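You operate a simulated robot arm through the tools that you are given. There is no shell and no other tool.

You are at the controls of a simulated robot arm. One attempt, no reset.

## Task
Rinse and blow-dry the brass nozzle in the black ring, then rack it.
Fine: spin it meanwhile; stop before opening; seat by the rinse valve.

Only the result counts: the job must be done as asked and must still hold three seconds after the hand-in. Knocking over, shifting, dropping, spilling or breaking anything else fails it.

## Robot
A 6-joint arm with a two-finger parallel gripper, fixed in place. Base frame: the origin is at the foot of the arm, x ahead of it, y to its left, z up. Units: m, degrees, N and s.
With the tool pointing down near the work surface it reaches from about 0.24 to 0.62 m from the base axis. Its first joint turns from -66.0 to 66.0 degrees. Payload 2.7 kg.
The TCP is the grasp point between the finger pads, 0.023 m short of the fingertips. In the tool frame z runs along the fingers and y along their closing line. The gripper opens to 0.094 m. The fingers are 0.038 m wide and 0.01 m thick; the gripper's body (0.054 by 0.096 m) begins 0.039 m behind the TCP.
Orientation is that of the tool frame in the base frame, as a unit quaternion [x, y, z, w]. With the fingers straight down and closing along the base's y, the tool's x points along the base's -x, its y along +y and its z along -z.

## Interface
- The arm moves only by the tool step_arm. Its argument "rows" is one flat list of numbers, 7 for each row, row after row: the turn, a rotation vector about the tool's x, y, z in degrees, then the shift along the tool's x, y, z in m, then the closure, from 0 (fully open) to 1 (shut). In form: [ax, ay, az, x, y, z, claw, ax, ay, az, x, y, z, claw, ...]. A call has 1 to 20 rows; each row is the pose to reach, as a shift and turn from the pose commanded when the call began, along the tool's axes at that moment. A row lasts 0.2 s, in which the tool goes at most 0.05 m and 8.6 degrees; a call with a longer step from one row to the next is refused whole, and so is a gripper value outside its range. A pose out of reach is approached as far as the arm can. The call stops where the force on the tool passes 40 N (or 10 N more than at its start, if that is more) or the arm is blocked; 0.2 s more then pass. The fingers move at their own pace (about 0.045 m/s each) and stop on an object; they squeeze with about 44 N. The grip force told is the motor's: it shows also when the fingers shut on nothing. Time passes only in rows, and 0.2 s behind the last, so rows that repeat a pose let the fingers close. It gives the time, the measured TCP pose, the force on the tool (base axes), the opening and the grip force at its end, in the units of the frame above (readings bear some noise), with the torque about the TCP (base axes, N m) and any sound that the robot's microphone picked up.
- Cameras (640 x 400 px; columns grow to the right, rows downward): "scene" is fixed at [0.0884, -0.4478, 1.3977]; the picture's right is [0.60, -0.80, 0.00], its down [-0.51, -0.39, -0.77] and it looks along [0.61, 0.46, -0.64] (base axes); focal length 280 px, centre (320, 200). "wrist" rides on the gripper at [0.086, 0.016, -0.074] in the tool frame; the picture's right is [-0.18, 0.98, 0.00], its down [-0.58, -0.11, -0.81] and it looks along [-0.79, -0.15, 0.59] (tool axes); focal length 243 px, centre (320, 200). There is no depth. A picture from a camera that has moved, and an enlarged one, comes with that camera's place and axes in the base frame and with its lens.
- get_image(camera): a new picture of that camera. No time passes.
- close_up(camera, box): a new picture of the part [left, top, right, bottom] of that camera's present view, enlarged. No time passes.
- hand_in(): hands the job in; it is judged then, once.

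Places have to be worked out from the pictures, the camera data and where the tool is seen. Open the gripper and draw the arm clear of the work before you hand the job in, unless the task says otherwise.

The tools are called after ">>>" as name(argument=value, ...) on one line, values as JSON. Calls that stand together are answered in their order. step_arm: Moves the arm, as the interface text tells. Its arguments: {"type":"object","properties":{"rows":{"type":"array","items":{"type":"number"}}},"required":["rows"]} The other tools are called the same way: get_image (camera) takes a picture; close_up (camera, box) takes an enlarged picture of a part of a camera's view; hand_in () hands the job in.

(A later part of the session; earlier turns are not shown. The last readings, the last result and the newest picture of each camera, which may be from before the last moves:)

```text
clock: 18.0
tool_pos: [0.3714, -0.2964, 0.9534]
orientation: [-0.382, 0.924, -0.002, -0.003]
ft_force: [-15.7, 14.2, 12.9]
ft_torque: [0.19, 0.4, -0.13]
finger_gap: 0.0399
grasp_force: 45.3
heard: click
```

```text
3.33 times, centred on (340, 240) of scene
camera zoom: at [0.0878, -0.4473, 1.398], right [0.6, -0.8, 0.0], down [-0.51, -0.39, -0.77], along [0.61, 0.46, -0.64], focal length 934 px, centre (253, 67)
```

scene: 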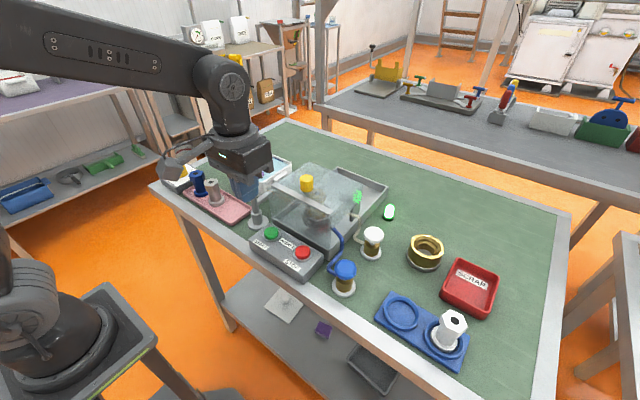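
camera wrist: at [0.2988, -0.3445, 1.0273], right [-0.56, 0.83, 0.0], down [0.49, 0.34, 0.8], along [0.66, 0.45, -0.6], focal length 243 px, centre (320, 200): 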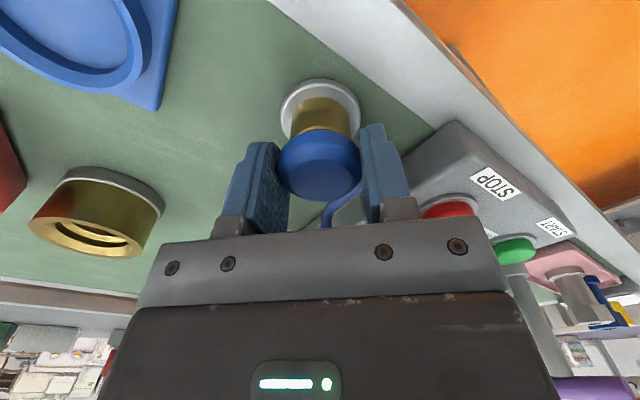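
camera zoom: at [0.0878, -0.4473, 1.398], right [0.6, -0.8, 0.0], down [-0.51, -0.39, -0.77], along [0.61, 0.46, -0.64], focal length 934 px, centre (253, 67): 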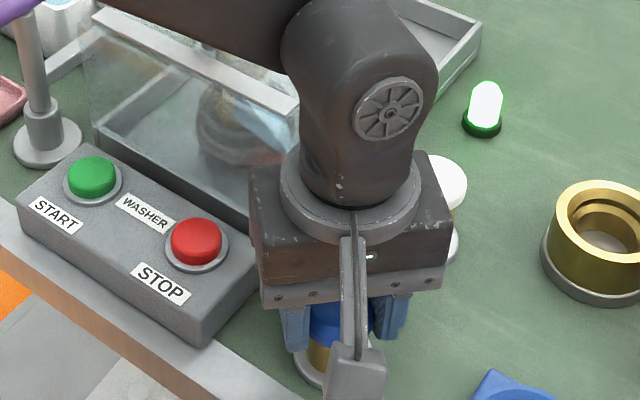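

A click sounded and a bluish spray is visible in the hood, so the rinse valve is open. I'm holding it down and watching.

>>> step_arm(rows=[0, 0, 0, 0, 0, 0, 0.7, 0, 0, 0, 0, 0, 0, 0.7, 0, 0, 0, 0, 0, 0, 0.7, 0, 0, 0, 0, 0, 0, 0.7, 0, 0, 0, 0, 0, 0, 0.7, 0, 0, 0, 0, 0, 0, 0.7, 0, 0, 0, 0, 0, 0, 0.7, 0, 0, 0, 0, 0, 0, 0.7, 0, 0, 0, 0, 0, 0, 0.7, 0, 0, 0, 0, 0, 0, 0.7, 0, 0, 0, 0, 0, 0, 0.7, 0, 0, 0, 0, 0, 0, 0.7, 0, 0, 0, 0, 0, 0, 0.7, 0, 0, 0, 0, 0, 0, 0.7, 0, 0, 0, 0, 0, 0, 0.7])

>>> close_up(camera="scene", box=[270, 160, 410, 260])

```text
clock: 21.2
tool_pos: [0.3722, -0.2961, 0.9531]
orientation: [-0.382, 0.924, -0.002, -0.003]
ft_force: [-15.3, 15.0, 20.5]
ft_torque: [0.16, 0.17, 0.04]
finger_gap: 0.0401
grasp_force: 45.3
```

```text
4.00 times, centred on (340, 210) of scene
camera zoom: at [0.0877, -0.4472, 1.398], right [0.6, -0.8, 0.0], down [-0.51, -0.39, -0.77], along [0.61, 0.46, -0.64], focal length 1121 px, centre (240, 160)
```

zoom: 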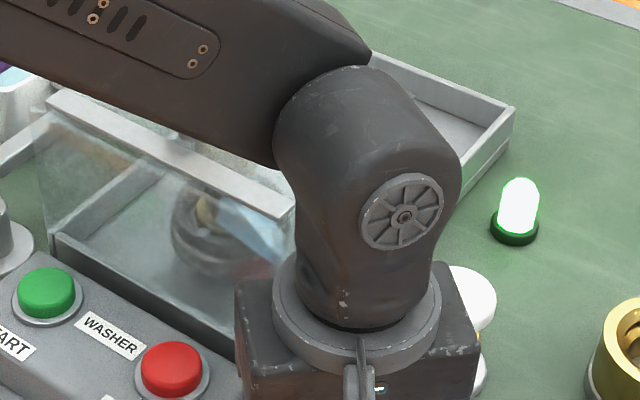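

The jet is playing on the nozzle while it spins. I'm holding another 4 s for a thorough rinse.

>>> step_arm(rows=[0, 0, 0, 0, 0, 0, 0.7, 0, 0, 0, 0, 0, 0, 0.7, 0, 0, 0, 0, 0, 0, 0.7, 0, 0, 0, 0, 0, 0, 0.7, 0, 0, 0, 0, 0, 0, 0.7, 0, 0, 0, 0, 0, 0, 0.7, 0, 0, 0, 0, 0, 0, 0.7, 0, 0, 0, 0, 0, 0, 0.7, 0, 0, 0, 0, 0, 0, 0.7, 0, 0, 0, 0, 0, 0, 0.7, 0, 0, 0, 0, 0, 0, 0.7, 0, 0, 0, 0, 0, 0, 0.7, 0, 0, 0, 0, 0, 0, 0.7, 0, 0, 0, 0, 0, 0, 0.7, 0, 0, 0, 0, 0, 0, 0.7, 0, 0, 0, 0, 0, 0, 0.7, 0, 0, 0, 0, 0, 0, 0.7, 0, 0, 0, 0, 0, 0, 0.7, 0, 0, 0, 0, 0, 0, 0.7, 0, 0, 0, 0, 0, 0, 0.7])

>>> close_up(camera="scene", box=[270, 160, 410, 260])

```text
clock: 25.4
tool_pos: [0.3721, -0.2948, 0.9525]
orientation: [-0.382, 0.924, -0.001, -0.002]
ft_force: [-15.2, 15.1, 17.6]
ft_torque: [0.14, 0.09, 0.02]
finger_gap: 0.0401
grasp_force: 44.9
```

```text
4.00 times, centred on (340, 210) of scene
camera zoom: at [0.0878, -0.4473, 1.398], right [0.6, -0.8, 0.0], down [-0.51, -0.39, -0.77], along [0.61, 0.46, -0.64], focal length 1121 px, centre (240, 160)
```

zoom: 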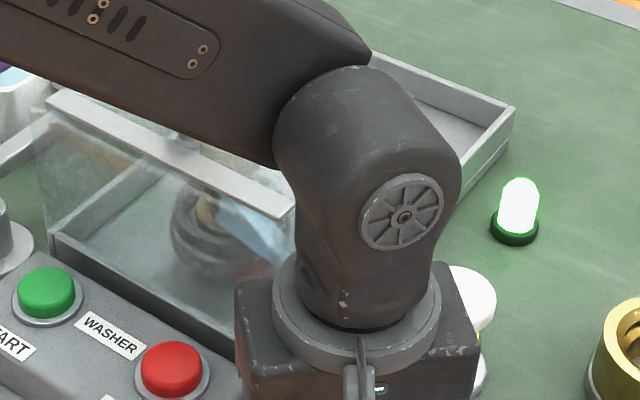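

That is about 7.5 s of rinsing. Still gripping the knob, I'm raising it to its starting height to shut the valve.

>>> step_arm(rows=[0, 0, 0, 0, 0, -0.004, 0.7, 0, 0, 0, 0, 0, -0.008, 0.7, 0, 0, 0, 0, 0, -0.012, 0.7, 0, 0, 0, 0, 0, -0.015, 0.7])

>>> get_image(camera="wrist")

>>> close_up(camera="scene", box=[270, 160, 410, 260])

```text
clock: 26.4
tool_pos: [0.3716, -0.2947, 0.9663]
orientation: [-0.382, 0.924, -0.003, -0.002]
ft_force: [-12.3, 0.8, -0.7]
ft_torque: [-0.2, 0.31, -0.06]
finger_gap: 0.04
grasp_force: 45.4
```

```text
taken
camera wrist: at [0.2986, -0.3443, 1.041], right [-0.56, 0.83, 0.0], down [0.49, 0.34, 0.8], along [0.67, 0.45, -0.6], focal length 243 px, centre (320, 200)
```

wrist: 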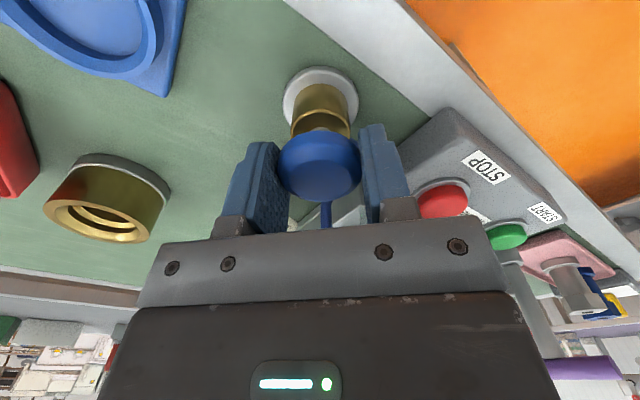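

```text
4.00 times, centred on (340, 210) of scene
camera zoom: at [0.088, -0.4478, 1.3978], right [0.6, -0.8, 0.0], down [-0.51, -0.39, -0.77], along [0.61, 0.46, -0.64], focal length 1121 px, centre (240, 160)
```

zoom: 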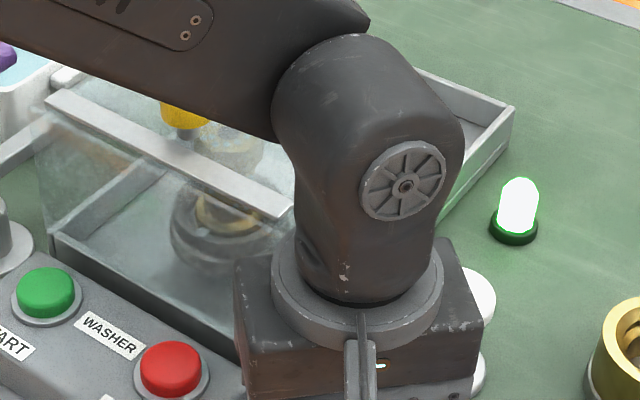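

The jet stopped on raising. Now I'm releasing the blue knob, rising, and moving to the white air valve with the closing line turned along x so the fingers clear its hose.

>>> step_arm(rows=[0, 0, 0, 0, 0, 0, 0.36, 0, 0, 0, 0, 0, 0, 0.36, 0, 0, 0, 0, 0, -0.03, 0.36, 0, 0, 0, 0, 0, -0.07, 0.36, 0, 0, 0, 0, 0, -0.105, 0.36, 0, 0, -8, 0, 0, -0.105, 0.36, 0, 0, -16, 0, 0, -0.105, 0.36, 0, 0, -24, 0, 0, -0.105, 0.36, 0, 0, -32, 0, 0, -0.105, 0.36, 0, 0, -40, 0, 0, -0.105, 0.36, 0, 0, -45, 0, 0, -0.105, 0.36])

>>> get_image(camera="scene")

>>> get_image(camera="wrist")

```text
clock: 28.8
tool_pos: [0.3736, -0.2946, 1.0716]
orientation: [-0.706, 0.708, -0.003, -0.002]
ft_force: [0.5, -0.4, 0.3]
ft_torque: [0.02, 0.0, 0.05]
finger_gap: 0.0602
grasp_force: 0.0
```

```text
taken
```

scene: 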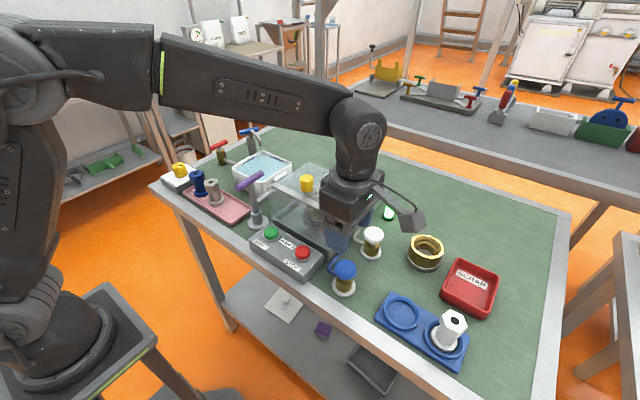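

```text
taken
camera wrist: at [0.3558, -0.3805, 1.146], right [-0.98, 0.18, 0.0], down [0.11, 0.59, 0.8], along [0.15, 0.79, -0.6], focal length 243 px, centre (320, 200)
```

wrist: 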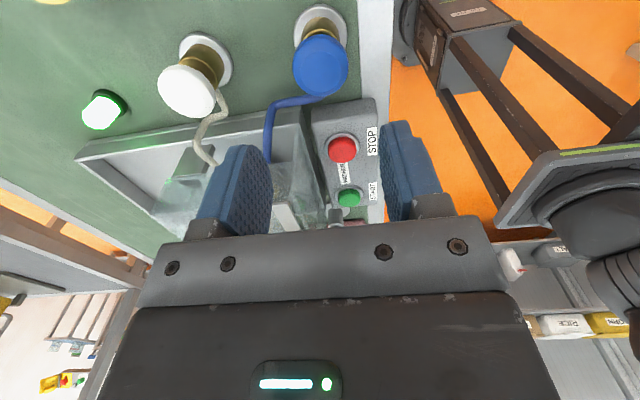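

The lamp is still green and the blue knob is back up. The white valve is at about (0.481,-0.296), so I'm moving over it and lowering part-way.

>>> step_arm(rows=[0, 0, 0, 0.0005, -0.04, 0, 0.36, 0, 0, 0, 0.001, -0.08, 0, 0.36, 0, 0, 0, 0.0015, -0.1075, 0.01, 0.36, 0, 0, 0, 0.0015, -0.1075, 0.05, 0.36])

>>> get_image(camera="wrist")

>>> close_up(camera="scene", box=[300, 160, 440, 280])

```text
clock: 29.8
tool_pos: [0.4779, -0.2986, 1.0225]
orientation: [-0.706, 0.708, -0.003, -0.003]
ft_force: [0.0, 0.4, 1.0]
ft_torque: [-0.04, -0.01, -0.03]
finger_gap: 0.0599
grasp_force: 0.1
```

```text
taken
camera wrist: at [0.4622, -0.3844, 1.0963], right [-0.98, 0.19, 0.0], down [0.11, 0.59, 0.8], along [0.15, 0.79, -0.6], focal length 243 px, centre (320, 200)
```

wrist: 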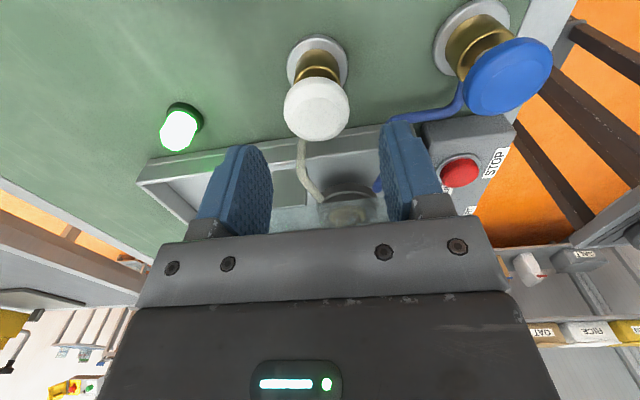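

```text
3.33 times, centred on (370, 220) of scene
camera zoom: at [0.0884, -0.4478, 1.3977], right [0.6, -0.8, 0.0], down [-0.51, -0.39, -0.77], along [0.61, 0.46, -0.64], focal length 934 px, centre (153, 133)
```

zoom: 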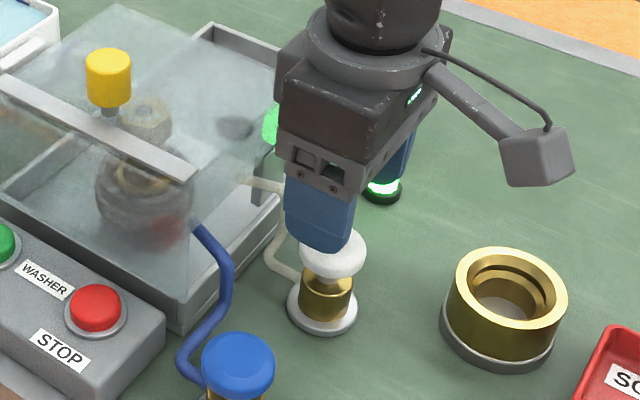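

The white knob is centred between the fingers at about (0.480,-0.298). I'm lowering and gripping it.

>>> step_arm(rows=[0, 0, 0, 0, -0.001, 0.02, 0.4, 0, 0, 0, 0, -0.001, 0.04, 0.4, 0, 0, 0, 0, -0.001, 0.055, 0.4, 0, 0, 0, 0, -0.001, 0.055, 0.7, 0, 0, 0, 0, -0.001, 0.055, 0.7, 0, 0, 0, 0, -0.001, 0.055, 0.7])

>>> get_image(camera="wrist")

```text
clock: 31.2
tool_pos: [0.4825, -0.2979, 0.9676]
orientation: [-0.707, 0.707, -0.003, -0.002]
ft_force: [21.0, -3.8, -5.6]
ft_torque: [-0.2, 0.09, -0.07]
finger_gap: 0.0407
grasp_force: 44.8
```

```text
taken
camera wrist: at [0.4649, -0.3831, 1.0412], right [-0.98, 0.18, 0.0], down [0.11, 0.59, 0.8], along [0.15, 0.79, -0.6], focal length 243 px, centre (320, 200)
```

wrist: 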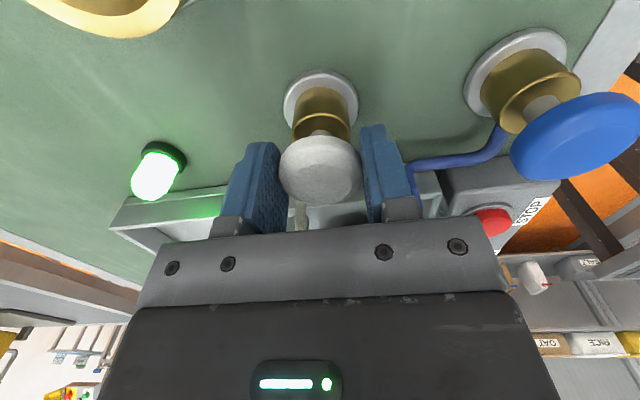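

Gripped. I'm easing the side load by about 2.5 mm toward +x and pressing the knob down 15 mm.

>>> step_arm(rows=[0, 0, 0, 0, -0.002, 0.0, 0.7, 0, 0, 0, 0, -0.0025, 0.003, 0.7, 0, 0, 0, 0, -0.0025, 0.006, 0.7, 0, 0, 0, 0, -0.0025, 0.009, 0.7, 0, 0, 0, 0, -0.0025, 0.012, 0.7, 0, 0, 0, 0, -0.0025, 0.015, 0.7, 0, 0, 0, 0, -0.0025, 0.016, 0.7])

>>> close_up(camera="scene", box=[270, 160, 410, 280])

```text
clock: 32.8
tool_pos: [0.482, -0.2966, 0.952]
orientation: [-0.706, 0.708, 0.0, -0.003]
ft_force: [-17.0, 5.2, 13.2]
ft_torque: [0.56, 0.0, 0.02]
finger_gap: 0.0409
grasp_force: 44.8
heard: click
```

```text
3.33 times, centred on (340, 220) of scene
camera zoom: at [0.0877, -0.4476, 1.3979], right [0.6, -0.8, 0.0], down [-0.51, -0.39, -0.77], along [0.61, 0.46, -0.64], focal length 934 px, centre (253, 133)
```

zoom: 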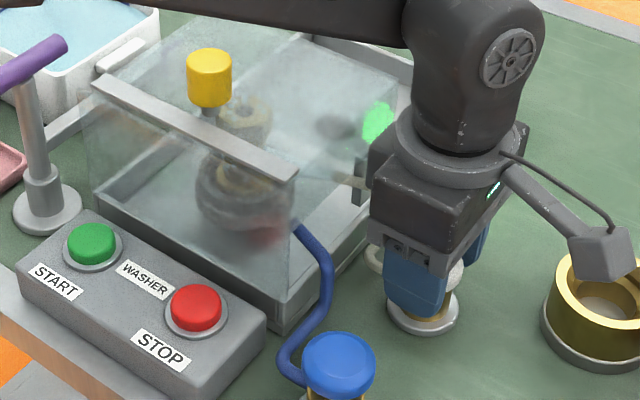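

The click came and a faint air jet is visible at the nozzle. I'm holding the air on for about 8 s.

>>> step_arm(rows=[0, 0, 0, 0, 0, 0, 0.7, 0, 0, 0, 0, 0, 0, 0.7, 0, 0, 0, 0, 0, 0, 0.7, 0, 0, 0, 0, 0, 0, 0.7, 0, 0, 0, 0, 0, 0, 0.7, 0, 0, 0, 0, 0, 0, 0.7, 0, 0, 0, 0, 0, 0, 0.7, 0, 0, 0, 0, 0, 0, 0.7, 0, 0, 0, 0, 0, 0, 0.7, 0, 0, 0, 0, 0, 0, 0.7, 0, 0, 0, 0, 0, 0, 0.7, 0, 0, 0, 0, 0, 0, 0.7, 0, 0, 0, 0, 0, 0, 0.7, 0, 0, 0, 0, 0, 0, 0.7, 0, 0, 0, 0, 0, 0, 0.7, 0, 0, 0, 0, 0, 0, 0.7, 0, 0, 0, 0, 0, 0, 0.7, 0, 0, 0, 0, 0, 0, 0.7, 0, 0, 0, 0, 0, 0, 0.7, 0, 0, 0, 0, 0, 0, 0.7])

>>> close_up(camera="scene", box=[280, 160, 370, 250])

>>> step_arm(rows=[0, 0, 0, 0, 0, 0, 0.7, 0, 0, 0, 0, 0, 0, 0.7, 0, 0, 0, 0, 0, 0, 0.7, 0, 0, 0, 0, 0, 0, 0.7, 0, 0, 0, 0, 0, 0, 0.7, 0, 0, 0, 0, 0, 0, 0.7, 0, 0, 0, 0, 0, 0, 0.7, 0, 0, 0, 0, 0, 0, 0.7, 0, 0, 0, 0, 0, 0, 0.7, 0, 0, 0, 0, 0, 0, 0.7, 0, 0, 0, 0, 0, 0, 0.7, 0, 0, 0, 0, 0, 0, 0.7, 0, 0, 0, 0, 0, 0, 0.7, 0, 0, 0, 0, 0, 0, 0.7, 0, 0, 0, 0, 0, 0, 0.7, 0, 0, 0, 0, 0, 0, 0.7, 0, 0, 0, 0, 0, 0, 0.7, 0, 0, 0, 0, 0, 0, 0.7])

>>> close_up(camera="scene", box=[280, 160, 370, 250])

```text
clock: 37.0
tool_pos: [0.4817, -0.2978, 0.9517]
orientation: [-0.707, 0.707, -0.001, -0.003]
ft_force: [-25.7, -4.5, 16.0]
ft_torque: [0.01, -0.02, 0.1]
finger_gap: 0.0407
grasp_force: 45.0
```

```text
4.44 times, centred on (325, 205) of scene
camera zoom: at [0.0875, -0.4478, 1.3978], right [0.6, -0.8, 0.0], down [-0.51, -0.39, -0.77], along [0.61, 0.46, -0.64], focal length 1246 px, centre (298, 178)
```

zoom: 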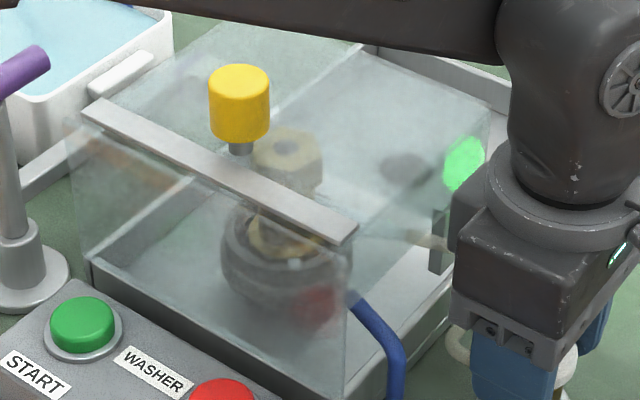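

```text
clock: 40.8
tool_pos: [0.4822, -0.2979, 0.9517]
orientation: [-0.707, 0.707, 0.0, -0.003]
ft_force: [-26.3, -4.4, 12.8]
ft_torque: [-0.04, -0.05, 0.07]
finger_gap: 0.0409
grasp_force: 45.4
```

```text
4.44 times, centred on (325, 205) of scene
camera zoom: at [0.0875, -0.4478, 1.3978], right [0.6, -0.8, 0.0], down [-0.51, -0.39, -0.77], along [0.61, 0.46, -0.64], focal length 1246 px, centre (298, 178)
```

zoom: 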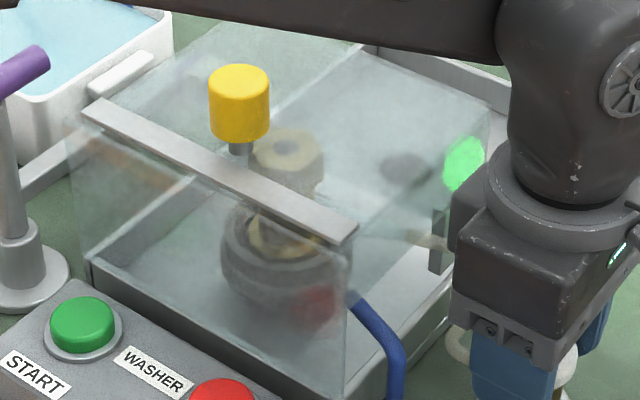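

The air is on and the wet glints are fading. I'm holding 4 s more, then lifting the knob to shut the air.

>>> step_arm(rows=[0, 0, 0, 0, 0, 0, 0.7, 0, 0, 0, 0, 0, 0, 0.7, 0, 0, 0, 0, 0, 0, 0.7, 0, 0, 0, 0, 0, 0, 0.7, 0, 0, 0, 0, 0, 0, 0.7, 0, 0, 0, 0, 0, 0, 0.7, 0, 0, 0, 0, 0, 0, 0.7, 0, 0, 0, 0, 0, 0, 0.7, 0, 0, 0, 0, 0, 0, 0.7, 0, 0, 0, 0, 0, 0, 0.7, 0, 0, 0, 0, 0, 0, 0.7, 0, 0, 0, 0, 0, 0, 0.7, 0, 0, 0, 0, 0, 0, 0.7, 0, 0, 0, 0, 0, 0, 0.7, 0, 0, 0, 0, 0, 0, 0.7, 0, 0, 0, 0, 0, 0, 0.7, 0, 0, 0, 0, 0, 0, 0.7, 0, 0, 0, 0, 0, 0, 0.7])

>>> close_up(camera="scene", box=[280, 160, 370, 250])

>>> step_arm(rows=[0, 0, 0, 0, 0.001, -0.004, 0.7, 0, 0, 0, 0, 0.001, -0.008, 0.7, 0, 0, 0, 0, 0.001, -0.012, 0.7, 0, 0, 0, 0, 0.001, -0.015, 0.7])

>>> close_up(camera="scene", box=[280, 160, 370, 250])

```text
clock: 44.6
tool_pos: [0.482, -0.2977, 0.9513]
orientation: [-0.707, 0.708, -0.001, -0.003]
ft_force: [-26.7, -3.8, 9.4]
ft_torque: [0.0, -0.06, 0.04]
finger_gap: 0.0411
grasp_force: 44.8
```

```text
4.44 times, centred on (325, 205) of scene
camera zoom: at [0.0875, -0.4478, 1.3978], right [0.6, -0.8, 0.0], down [-0.51, -0.39, -0.77], along [0.61, 0.46, -0.64], focal length 1246 px, centre (298, 178)
```

zoom: 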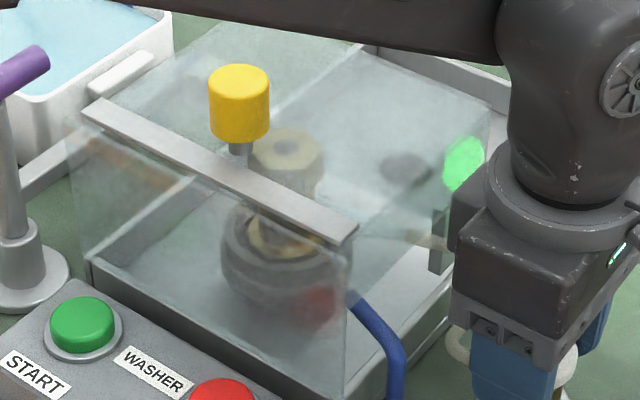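

```text
clock: 45.6
tool_pos: [0.4811, -0.2982, 0.966]
orientation: [-0.707, 0.708, -0.003, -0.001]
ft_force: [-5.9, -8.9, -2.7]
ft_torque: [0.13, 0.12, -0.05]
finger_gap: 0.041
grasp_force: 44.9
```

```text
4.44 times, centred on (325, 205) of scene
camera zoom: at [0.0883, -0.4481, 1.3977], right [0.6, -0.8, 0.0], down [-0.51, -0.39, -0.77], along [0.61, 0.46, -0.64], focal length 1246 px, centre (298, 178)
```

zoom: 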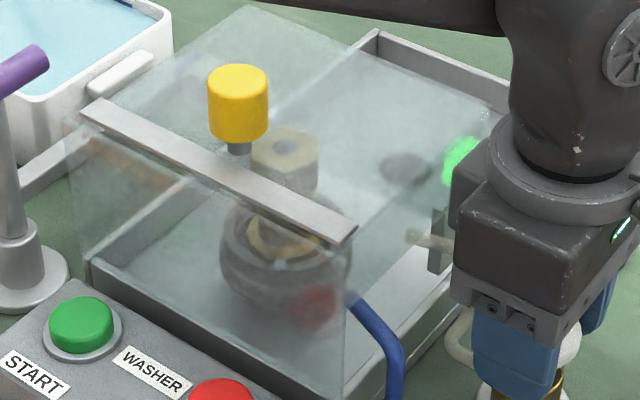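

The air is off. Now I'm releasing the white knob, rising, turning the gripper back to its original yaw, and hovering over STOP near (0.362,-0.188) with the fingers shut.

>>> step_arm(rows=[0, 0, 0, 0, 0, 0, 0.36, 0, 0, 0, 0, 0, 0, 0.36, 0, 0, 0, 0, 0, -0.04, 0.36, 0, 0, 0, 0, 0, -0.085, 0.36, 0, 0, 0, 0, 0, -0.13, 0.36, 0, 0, 8, -0.02, 0.025, -0.134, 0.7, 0, 0, 16, -0.045, 0.05, -0.134, 1, 0, 0, 24, -0.07, 0.08, -0.134, 1, 0, 0, 32, -0.09, 0.105, -0.134, 1, 0, 0, 40, -0.11, 0.128, -0.134, 1, 0, 0, 48, -0.11, 0.128, -0.134, 1, 0, 0, 56, -0.11, 0.128, -0.134, 1, 0, 0, 64, -0.11, 0.128, -0.134, 1, 0, 0, 72, -0.11, 0.128, -0.134, 1, 0, 0, 80, -0.11, 0.128, -0.134, 1, 0, 0, 88, -0.11, 0.128, -0.134, 1, 0, 0, 90, -0.11, 0.128, -0.134, 1])

>>> get_image(camera="scene")

>>> get_image(camera="wrist")

```text
clock: 49.2
tool_pos: [0.3534, -0.186, 1.1006]
orientation: [0.002, 1.0, -0.003, 0.0]
ft_force: [0.0, 1.1, -0.2]
ft_torque: [0.0, -0.01, 0.02]
finger_gap: 0.0
grasp_force: 41.7
```

```text
taken
```

scene: 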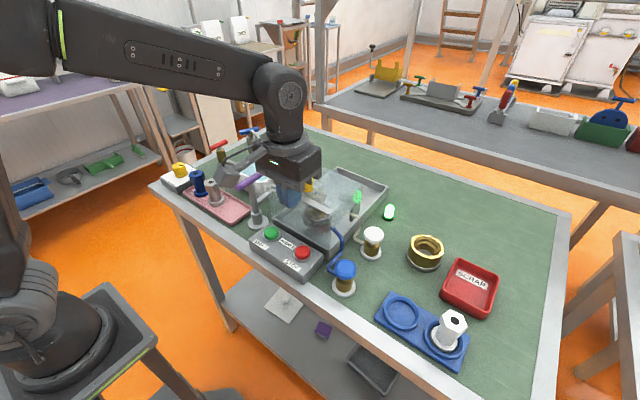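

```text
taken
camera wrist: at [0.2668, -0.1693, 1.1735], right [0.19, 0.98, -0.01], down [0.58, -0.11, 0.81], along [0.79, -0.15, -0.59], focal length 243 px, centre (320, 200)
```

wrist: 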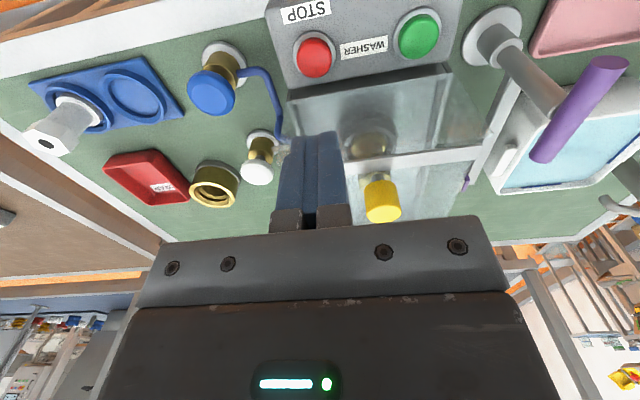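

STOP projects to about (0.365,-0.190). I'm descending at x≈0.353 and pressing it.

>>> step_arm(rows=[0, 0, 0, 0, -0.004, 0.045, 1, 0, 0, 0, 0, -0.004, 0.09, 1, 0, 0, 0, 0, -0.004, 0.115, 1, 0, 0, 0, 0, -0.004, 0.125, 1, 0, 0, 0, 0, -0.004, 0.131, 1, 0, 0, 0, 0, -0.004, 0.135, 1, 0, 0, 0, 0, -0.004, 0.139, 1, 0, 0, 0, 0, -0.004, 0.142, 1, 0, 0, 0, 0, -0.004, 0.145, 1])

>>> close_up(camera="scene", box=[260, 160, 400, 280])

```text
clock: 51.1
tool_pos: [0.3575, -0.1927, 0.9631]
orientation: [0.0, 1.0, -0.008, 0.007]
ft_force: [-5.4, 1.9, 27.9]
ft_torque: [0.08, 0.4, -0.02]
finger_gap: 0.0
grasp_force: 42.0
heard: click
stopped in row 9: the force on the tool passed its limit at 42 N (the readings are from after the stop); the commanded pose is now the measured one
```

```text
3.33 times, centred on (330, 220) of scene
camera zoom: at [0.0876, -0.4474, 1.398], right [0.6, -0.8, 0.0], down [-0.51, -0.39, -0.77], along [0.61, 0.46, -0.64], focal length 934 px, centre (287, 133)
```

zoom: 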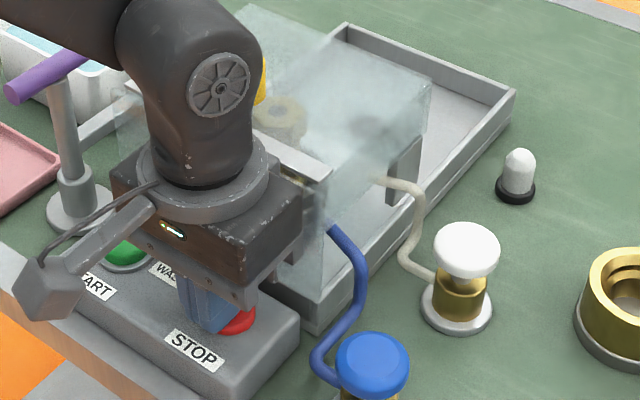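

A click sounded and the lamp went dark, so the washer has stopped. I'm lifting away to view the hood and plan the opening.

>>> step_arm(rows=[0, 0.8, 0, 0.005, 0, -0.03, 1, 0, 0.8, 0, 0.012, 0, -0.07, 1, 0, 0.8, 0, 0.02, 0, -0.115, 0.5, 0, 0.8, 0, 0.03, 0, -0.16, 0.3, 0, 0.8, 0, 0.05, 0.02, -0.19, 0.3])

>>> get_image(camera="wrist")

>>> close_up(camera="scene", box=[260, 150, 400, 270])

>>> close_up(camera="wrist", box=[220, 60, 440, 240])

```text
clock: 52.4
tool_pos: [0.3055, -0.169, 1.1475]
orientation: [0.0, 1.0, -0.003, -0.006]
ft_force: [0.2, 0.4, -0.2]
ft_torque: [0.0, 0.0, -0.03]
finger_gap: 0.0663
grasp_force: 1.1
```

```text
taken
camera wrist: at [0.2202, -0.1519, 1.2217], right [0.18, 0.98, -0.01], down [0.59, -0.1, 0.8], along [0.79, -0.15, -0.6], focal length 243 px, centre (320, 200)
```

wrist: 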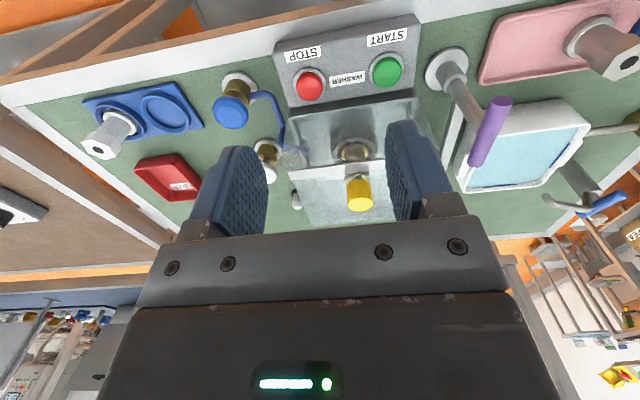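

```text
3.33 times, centred on (330, 210) of scene
camera zoom: at [0.0884, -0.4478, 1.3978], right [0.6, -0.8, 0.0], down [-0.51, -0.39, -0.77], along [0.61, 0.46, -0.64], focal length 934 px, centre (287, 167)
```

zoom: 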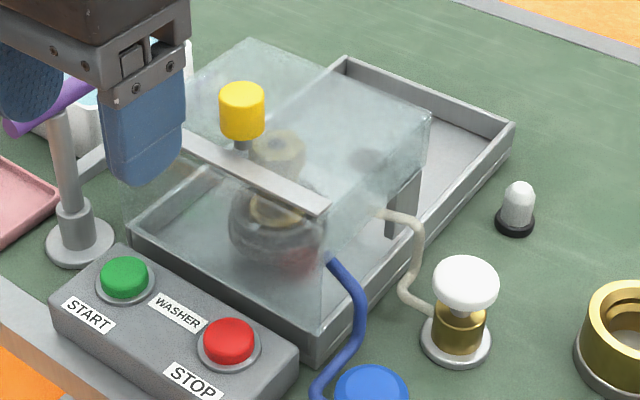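

```text
2.22 times, centred on (330, 150) of wrist
camera zoom: at [0.2202, -0.1519, 1.2217], right [0.18, 0.98, -0.01], down [0.59, -0.1, 0.8], along [0.79, -0.15, -0.6], focal length 539 px, centre (298, 311)
```

zoom: 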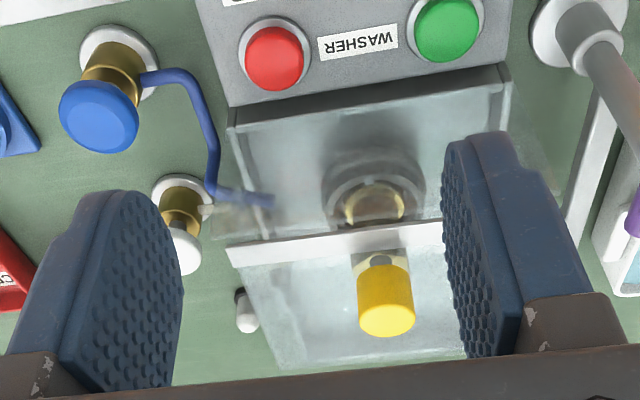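

The lamp is off. The hood looks like a lid hinged at the rear posts near x≈0.54, with the yellow knob at about (0.442,-0.1485) and its top at 1.065. I'm positioning above the knob.

>>> step_arm(rows=[0, -0.7, 0, -0.045, 0.007, 0.005, 0.35, 0, -0.7, 0, -0.09, 0.014, 0.01, 0.35, 0, -0.7, 0, -0.1345, 0.0205, 0.015, 0.35, 0, -0.7, 0, -0.1345, 0.0205, 0.035, 0.35])

>>> get_image(camera="wrist")

>>> close_up(camera="scene", box=[240, 130, 380, 250])

```text
clock: 53.4
tool_pos: [0.4399, -0.1503, 1.109]
orientation: [0.001, 1.0, -0.005, 0.001]
ft_force: [-0.2, -1.1, -0.6]
ft_torque: [0.01, -0.04, -0.01]
finger_gap: 0.0612
grasp_force: 0.1
```

```text
taken
camera wrist: at [0.3523, -0.1327, 1.1814], right [0.19, 0.98, -0.01], down [0.58, -0.1, 0.81], along [0.79, -0.15, -0.59], focal length 243 px, centre (320, 200)
```

wrist: 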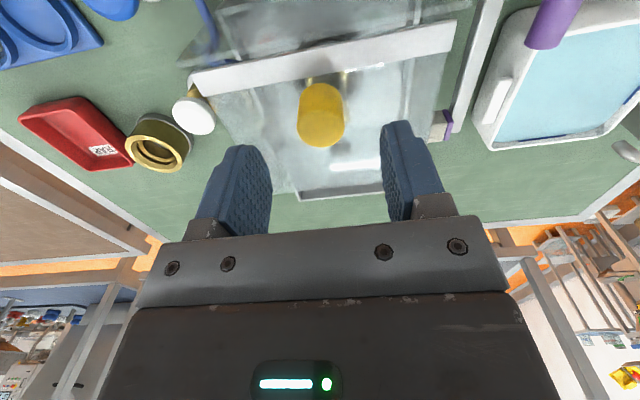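

```text
3.33 times, centred on (310, 190) of scene
camera zoom: at [0.0884, -0.4478, 1.3977], right [0.6, -0.8, 0.0], down [-0.51, -0.39, -0.77], along [0.61, 0.46, -0.64], focal length 934 px, centre (353, 233)
```

zoom: 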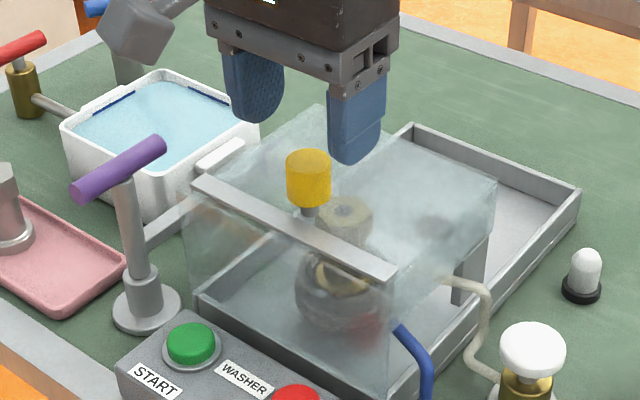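

Before gripping, I'm checking up close whether the nozzle has actually come to rest, since it may still be coasting.

>>> close_up(camera="scene", box=[290, 180, 350, 240])

>>> step_arm(rows=[0, 0, 0, 0, 0.002, 0, 0.35, 0, 0, 0, 0, 0.002, 0, 0.35, 0, 0, 0, 0, 0.002, 0, 0.35, 0, 0, 0, 0, 0.002, 0, 0.35, 0, 0, 0, 0, 0.002, 0, 0.35])

>>> close_up(camera="scene", box=[290, 180, 350, 240])

```text
6.67 times, centred on (320, 210) of scene
camera zoom: at [0.0884, -0.4478, 1.3977], right [0.6, -0.8, 0.0], down [-0.51, -0.39, -0.77], along [0.61, 0.46, -0.64], focal length 1869 px, centre (320, 133)
```

zoom: 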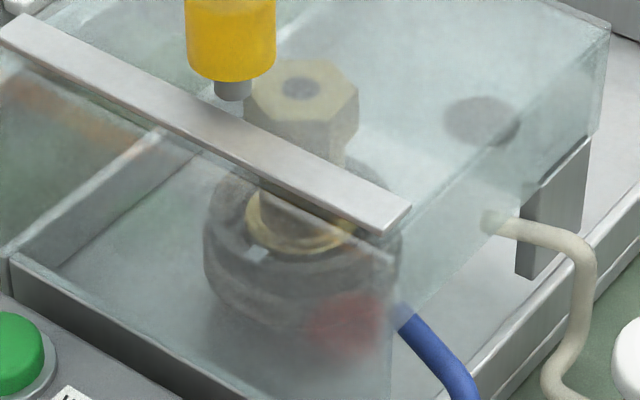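

```text
clock: 54.5
tool_pos: [0.4383, -0.1481, 1.1091]
orientation: [0.001, 1.0, -0.004, 0.001]
ft_force: [0.2, 0.2, 0.3]
ft_torque: [-0.03, -0.02, 0.03]
finger_gap: 0.0611
grasp_force: 0.1
```

```text
6.67 times, centred on (320, 210) of scene
camera zoom: at [0.0884, -0.4478, 1.3977], right [0.6, -0.8, 0.0], down [-0.51, -0.39, -0.77], along [0.61, 0.46, -0.64], focal length 1869 px, centre (320, 133)
```

zoom: 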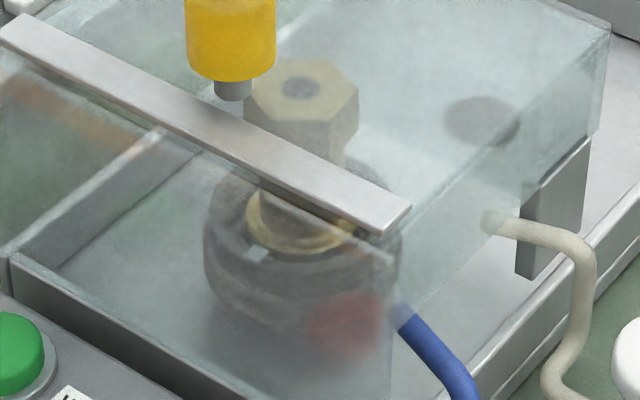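

Two frames 1.1 s apart are identical, so the turntable is at rest. I'm lowering onto the yellow knob and gripping its upper part.

>>> step_arm(rows=[0, 0, 0, -0.0015, 0, 0.02, 0.5, 0, 0, 0, -0.0015, 0, 0.04, 0.5, 0, 0, 0, -0.0015, 0, 0.047, 0.5, 0, 0, 0, -0.0015, 0, 0.047, 0.85, 0, 0, 0, -0.0015, 0, 0.047, 0.85, 0, 0, 0, -0.0015, 0, 0.047, 0.85])

>>> get_image(camera="wrist")

>>> close_up(camera="scene", box=[240, 130, 380, 250])

```text
clock: 56.0
tool_pos: [0.4394, -0.1503, 1.0625]
orientation: [0.0, 1.0, -0.004, 0.001]
ft_force: [0.1, -14.3, -4.9]
ft_torque: [0.47, -0.59, -0.03]
finger_gap: 0.0281
grasp_force: 45.1
```

```text
taken
camera wrist: at [0.3525, -0.1327, 1.135], right [0.19, 0.98, -0.01], down [0.58, -0.1, 0.81], along [0.79, -0.16, -0.59], focal length 243 px, centre (320, 200)
```

wrist: 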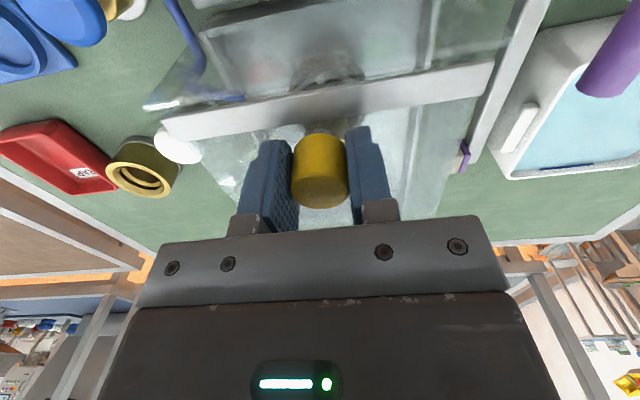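

```text
3.33 times, centred on (310, 190) of scene
camera zoom: at [0.0884, -0.4483, 1.3976], right [0.6, -0.8, 0.0], down [-0.51, -0.39, -0.77], along [0.61, 0.46, -0.64], focal length 934 px, centre (353, 233)
```

zoom: 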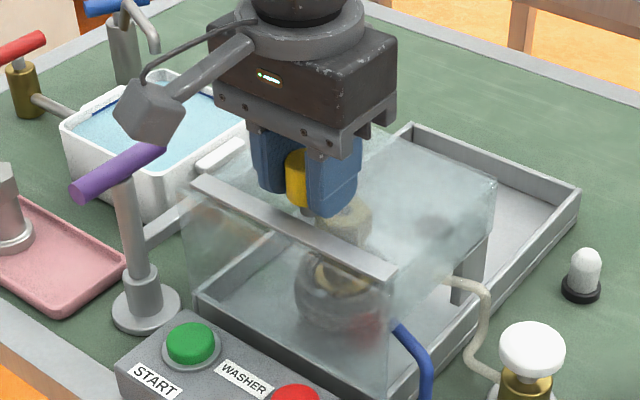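

Gripped at a 28 mm gap. I'm testing the assumed hinge with a 1 cm arc step forward and up, watching the forces.

>>> step_arm(rows=[0, 0, 0, -0.0015, -0.001, -0.002, 0.85, 0, 0, 0, -0.003, -0.001, -0.004, 0.85, 0, 0, 0, -0.0064, -0.001, -0.0077, 0.85])

>>> close_up(camera="scene", box=[240, 130, 380, 250])

```text
clock: 56.6
tool_pos: [0.4405, -0.1503, 1.0628]
orientation: [0.002, 1.0, -0.002, -0.006]
ft_force: [-0.9, -4.7, -1.8]
ft_torque: [0.45, -0.36, 0.23]
finger_gap: 0.0279
grasp_force: 44.9
stopped in row 3: the force on the tool passed its limit at 49 N (the readings are from after the stop); the commanded pose is now the measured one
```

```text
3.33 times, centred on (310, 190) of scene
camera zoom: at [0.0884, -0.448, 1.3977], right [0.6, -0.8, 0.0], down [-0.51, -0.39, -0.77], along [0.61, 0.46, -0.64], focal length 934 px, centre (353, 233)
```

zoom: 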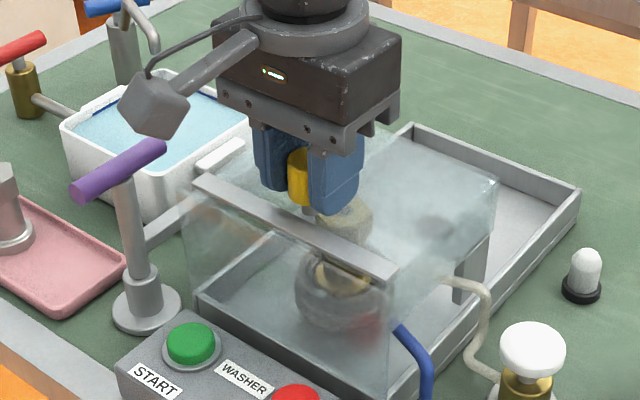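

The pull resisted strongly. I'm testing single directions in small steps, first 2 mm straight up.

>>> step_arm(rows=[0, -0.7, 0, 0, 0, -0.001, 0.85, 0, -0.7, 0, 0, 0, -0.002, 0.85, 0, -0.7, 0, 0, 0, -0.002, 0.85])

>>> step_arm(rows=[0, 0, 0, 0, 0, -0.001, 0.85, 0, 0, 0, 0, 0, -0.002, 0.85, 0, 0, 0, 0, 0, -0.002, 0.85])

```text
clock: 57.5
tool_pos: [0.4407, -0.1509, 1.0627]
orientation: [0.002, 1.0, -0.002, -0.003]
ft_force: [-1.9, -14.1, -19.4]
ft_torque: [0.34, 1.13, 0.09]
finger_gap: 0.0278
grasp_force: 44.6
```

```text
clock: 58.0
tool_pos: [0.441, -0.1511, 1.0624]
orientation: [0.003, 1.0, 0.0, -0.003]
ft_force: [-1.0, -4.1, -2.8]
ft_torque: [0.51, -0.14, 0.18]
finger_gap: 0.0278
grasp_force: 45.0
stopped in row 2: the force on the tool passed its limit at 41 N (the readings are from after the stop); the commanded pose is now the measured one
```

Straight up is stiff. I'm testing 3 mm toward +x, then toward -x.

>>> step_arm(rows=[0, 0, 0, -0.001, 0, 0, 0.85, 0, 0, 0, -0.002, 0, 0, 0.85, 0, 0, 0, -0.003, 0, 0, 0.85])

>>> step_arm(rows=[0, 0, 0, 0.002, 0, 0, 0.85, 0, 0, 0, 0.004, 0, 0, 0.85, 0, 0, 0, 0.006, 0, 0, 0.85])

```text
clock: 58.8
tool_pos: [0.444, -0.1503, 1.0627]
orientation: [0.002, 1.0, -0.001, -0.004]
ft_force: [-1.8, -7.5, -7.2]
ft_torque: [0.53, -0.79, -0.01]
finger_gap: 0.0279
grasp_force: 45.5
```

```text
clock: 59.6
tool_pos: [0.44, -0.1495, 1.0629]
orientation: [0.001, 1.0, -0.001, -0.003]
ft_force: [22.7, -14.1, -15.9]
ft_torque: [0.36, 0.81, 0.05]
finger_gap: 0.0279
grasp_force: 45.0
```

Moving toward +x is nearly free and -x is blocked, so the hood slides back along +x. I'm pulling it 12 mm that way.

>>> step_arm(rows=[0, 0, 0, -0.004, -0.001, 0.001, 0.85, 0, 0, 0, -0.008, -0.001, 0.001, 0.85, 0, 0, 0, -0.012, -0.001, 0.001, 0.85, 0, 0, 0, -0.016, -0.001, 0.001, 0.85])

>>> close_up(camera="scene", box=[240, 130, 380, 250])

```text
clock: 60.6
tool_pos: [0.4531, -0.1505, 1.0622]
orientation: [0.002, 1.0, -0.002, -0.001]
ft_force: [-0.3, -4.7, 7.4]
ft_torque: [0.42, 1.18, 0.07]
finger_gap: 0.028
grasp_force: 44.9
```

```text
3.33 times, centred on (310, 190) of scene
camera zoom: at [0.0883, -0.4479, 1.3977], right [0.6, -0.8, 0.0], down [-0.51, -0.39, -0.77], along [0.61, 0.46, -0.64], focal length 934 px, centre (353, 233)
```

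zoom: 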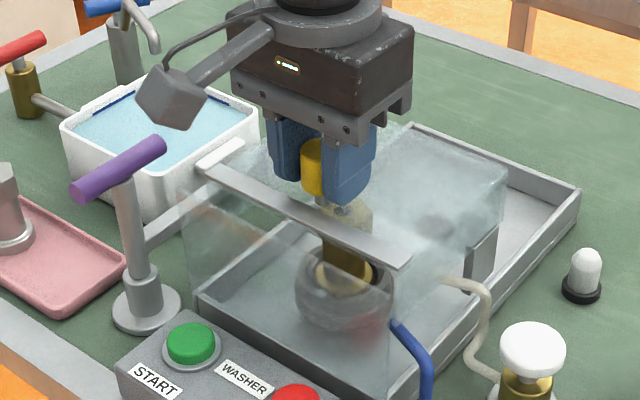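

The hood carriage slid back about 13 mm with little force. I'm continuing in slow steps.

>>> step_arm(rows=[0, 0, 0, -0.008, 0, 0, 0.85, 0, 0, 0, -0.016, 0, 0, 0.85, 0, 0, 0, -0.024, 0, 0, 0.85, 0, 0, 0, -0.032, 0, 0, 0.85, 0, 0, 0, -0.04, 0, 0, 0.85])

>>> close_up(camera="scene", box=[240, 110, 400, 250])

>>> get_image(camera="wrist")

```text
clock: 61.8
tool_pos: [0.4932, -0.1504, 1.0634]
orientation: [0.002, 1.0, -0.001, -0.002]
ft_force: [-0.4, 5.7, 13.3]
ft_torque: [0.32, -0.79, 0.14]
finger_gap: 0.0279
grasp_force: 45.0
```

```text
2.86 times, centred on (320, 180) of scene
camera zoom: at [0.0881, -0.4476, 1.3978], right [0.6, -0.8, 0.0], down [-0.51, -0.39, -0.77], along [0.61, 0.46, -0.64], focal length 801 px, centre (320, 257)
```

zoom: 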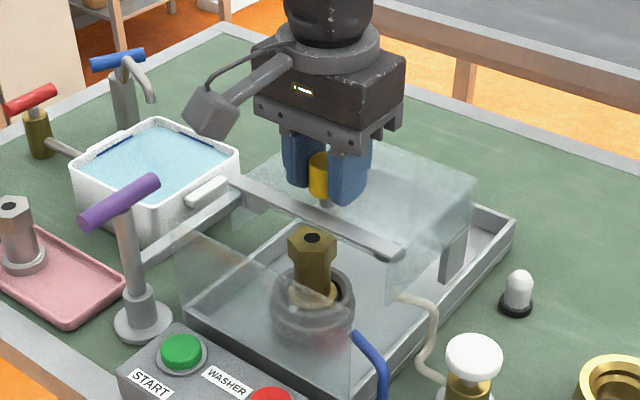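

```text
taken
camera wrist: at [0.4069, -0.1332, 1.1366], right [0.19, 0.98, 0.0], down [0.58, -0.11, 0.81], along [0.79, -0.15, -0.59], focal length 243 px, centre (320, 200)
```

wrist: 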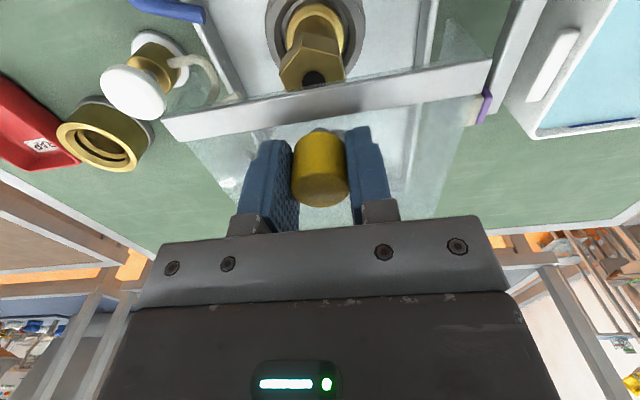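

It slides well, and the brass nozzle in the black ring is now exposed behind a fixed front shield. I'm continuing to slide the hood back.

>>> step_arm(rows=[0, 0, 0, -0.01, 0, -0.001, 0.85, 0, 0, 0, -0.02, 0, -0.001, 0.85, 0, 0, 0, -0.03, 0, -0.001, 0.85, 0, 0, 0, -0.04, 0, -0.001, 0.85, 0, 0, 0, -0.05, 0, -0.001, 0.85, 0, 0, 0, -0.06, 0, -0.001, 0.85])

>>> close_up(camera="scene", box=[240, 110, 400, 250])

```text
clock: 63.2
tool_pos: [0.5538, -0.1495, 1.0631]
orientation: [0.002, 1.0, 0.0, -0.002]
ft_force: [-1.9, 8.2, 5.0]
ft_torque: [0.39, 0.36, 0.05]
finger_gap: 0.0279
grasp_force: 45.0
```

```text
2.86 times, centred on (320, 180) of scene
camera zoom: at [0.0883, -0.4476, 1.3978], right [0.6, -0.8, 0.0], down [-0.51, -0.39, -0.77], along [0.61, 0.46, -0.64], focal length 801 px, centre (320, 257)
```

zoom: 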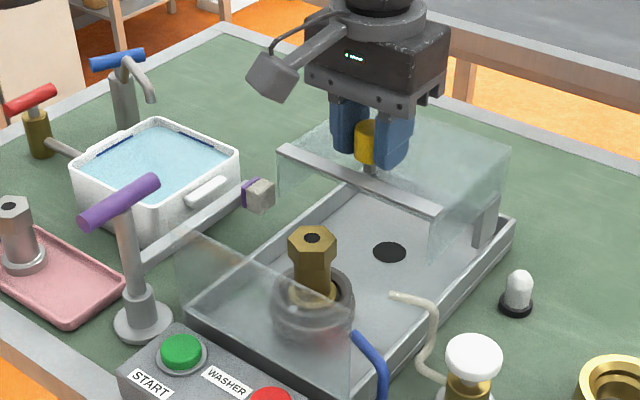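

The hood is about 11 cm back. I'm pushing on to its stop or about 4 cm more.

>>> step_arm(rows=[0, 0, 0, -0.008, 0, -0.001, 0.85, 0, 0, 0, -0.016, 0, -0.001, 0.85, 0, 0, 0, -0.024, 0, -0.001, 0.85, 0, 0, 0, -0.032, 0, -0.001, 0.85, 0, 0, 0, -0.04, 0, -0.001, 0.85])

>>> close_up(camera="scene", box=[240, 110, 400, 250])

>>> get_image(camera="wrist")

```text
clock: 64.1
tool_pos: [0.5762, -0.1511, 1.0634]
orientation: [0.002, 1.0, 0.001, -0.014]
ft_force: [-6.3, 4.2, 4.0]
ft_torque: [-0.14, 1.12, 0.11]
finger_gap: 0.0278
grasp_force: 44.4
stopped in row 4: the force on the tool passed its limit at 60 N (the readings are from after the stop); the commanded pose is now the measured one
```

```text
2.86 times, centred on (320, 180) of scene
camera zoom: at [0.0881, -0.4477, 1.3978], right [0.6, -0.8, 0.0], down [-0.51, -0.39, -0.77], along [0.61, 0.46, -0.64], focal length 801 px, centre (320, 257)
```

zoom: 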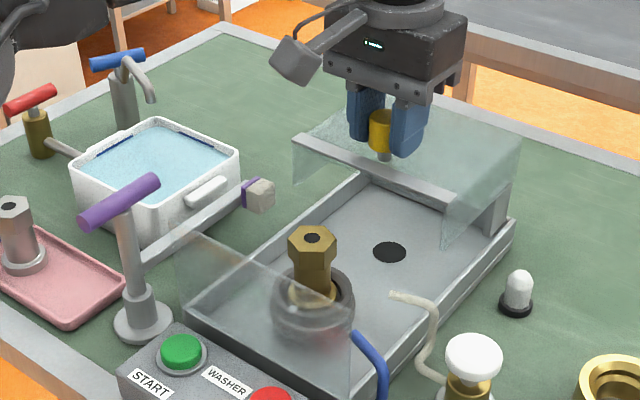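

```text
taken
camera wrist: at [0.4913, -0.1336, 1.1386], right [0.19, 0.98, 0.0], down [0.6, -0.11, 0.79], along [0.78, -0.15, -0.61], focal length 243 px, centre (320, 200)
```

wrist: 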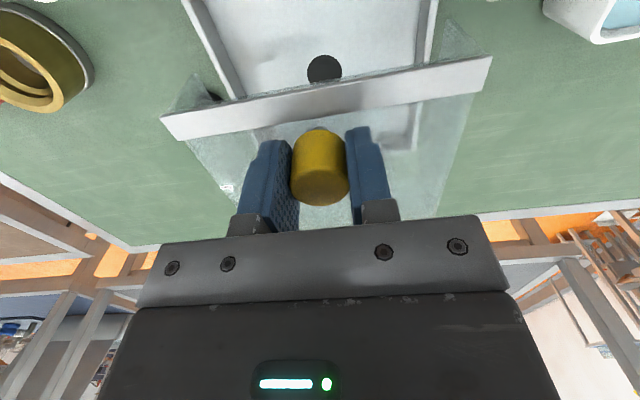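

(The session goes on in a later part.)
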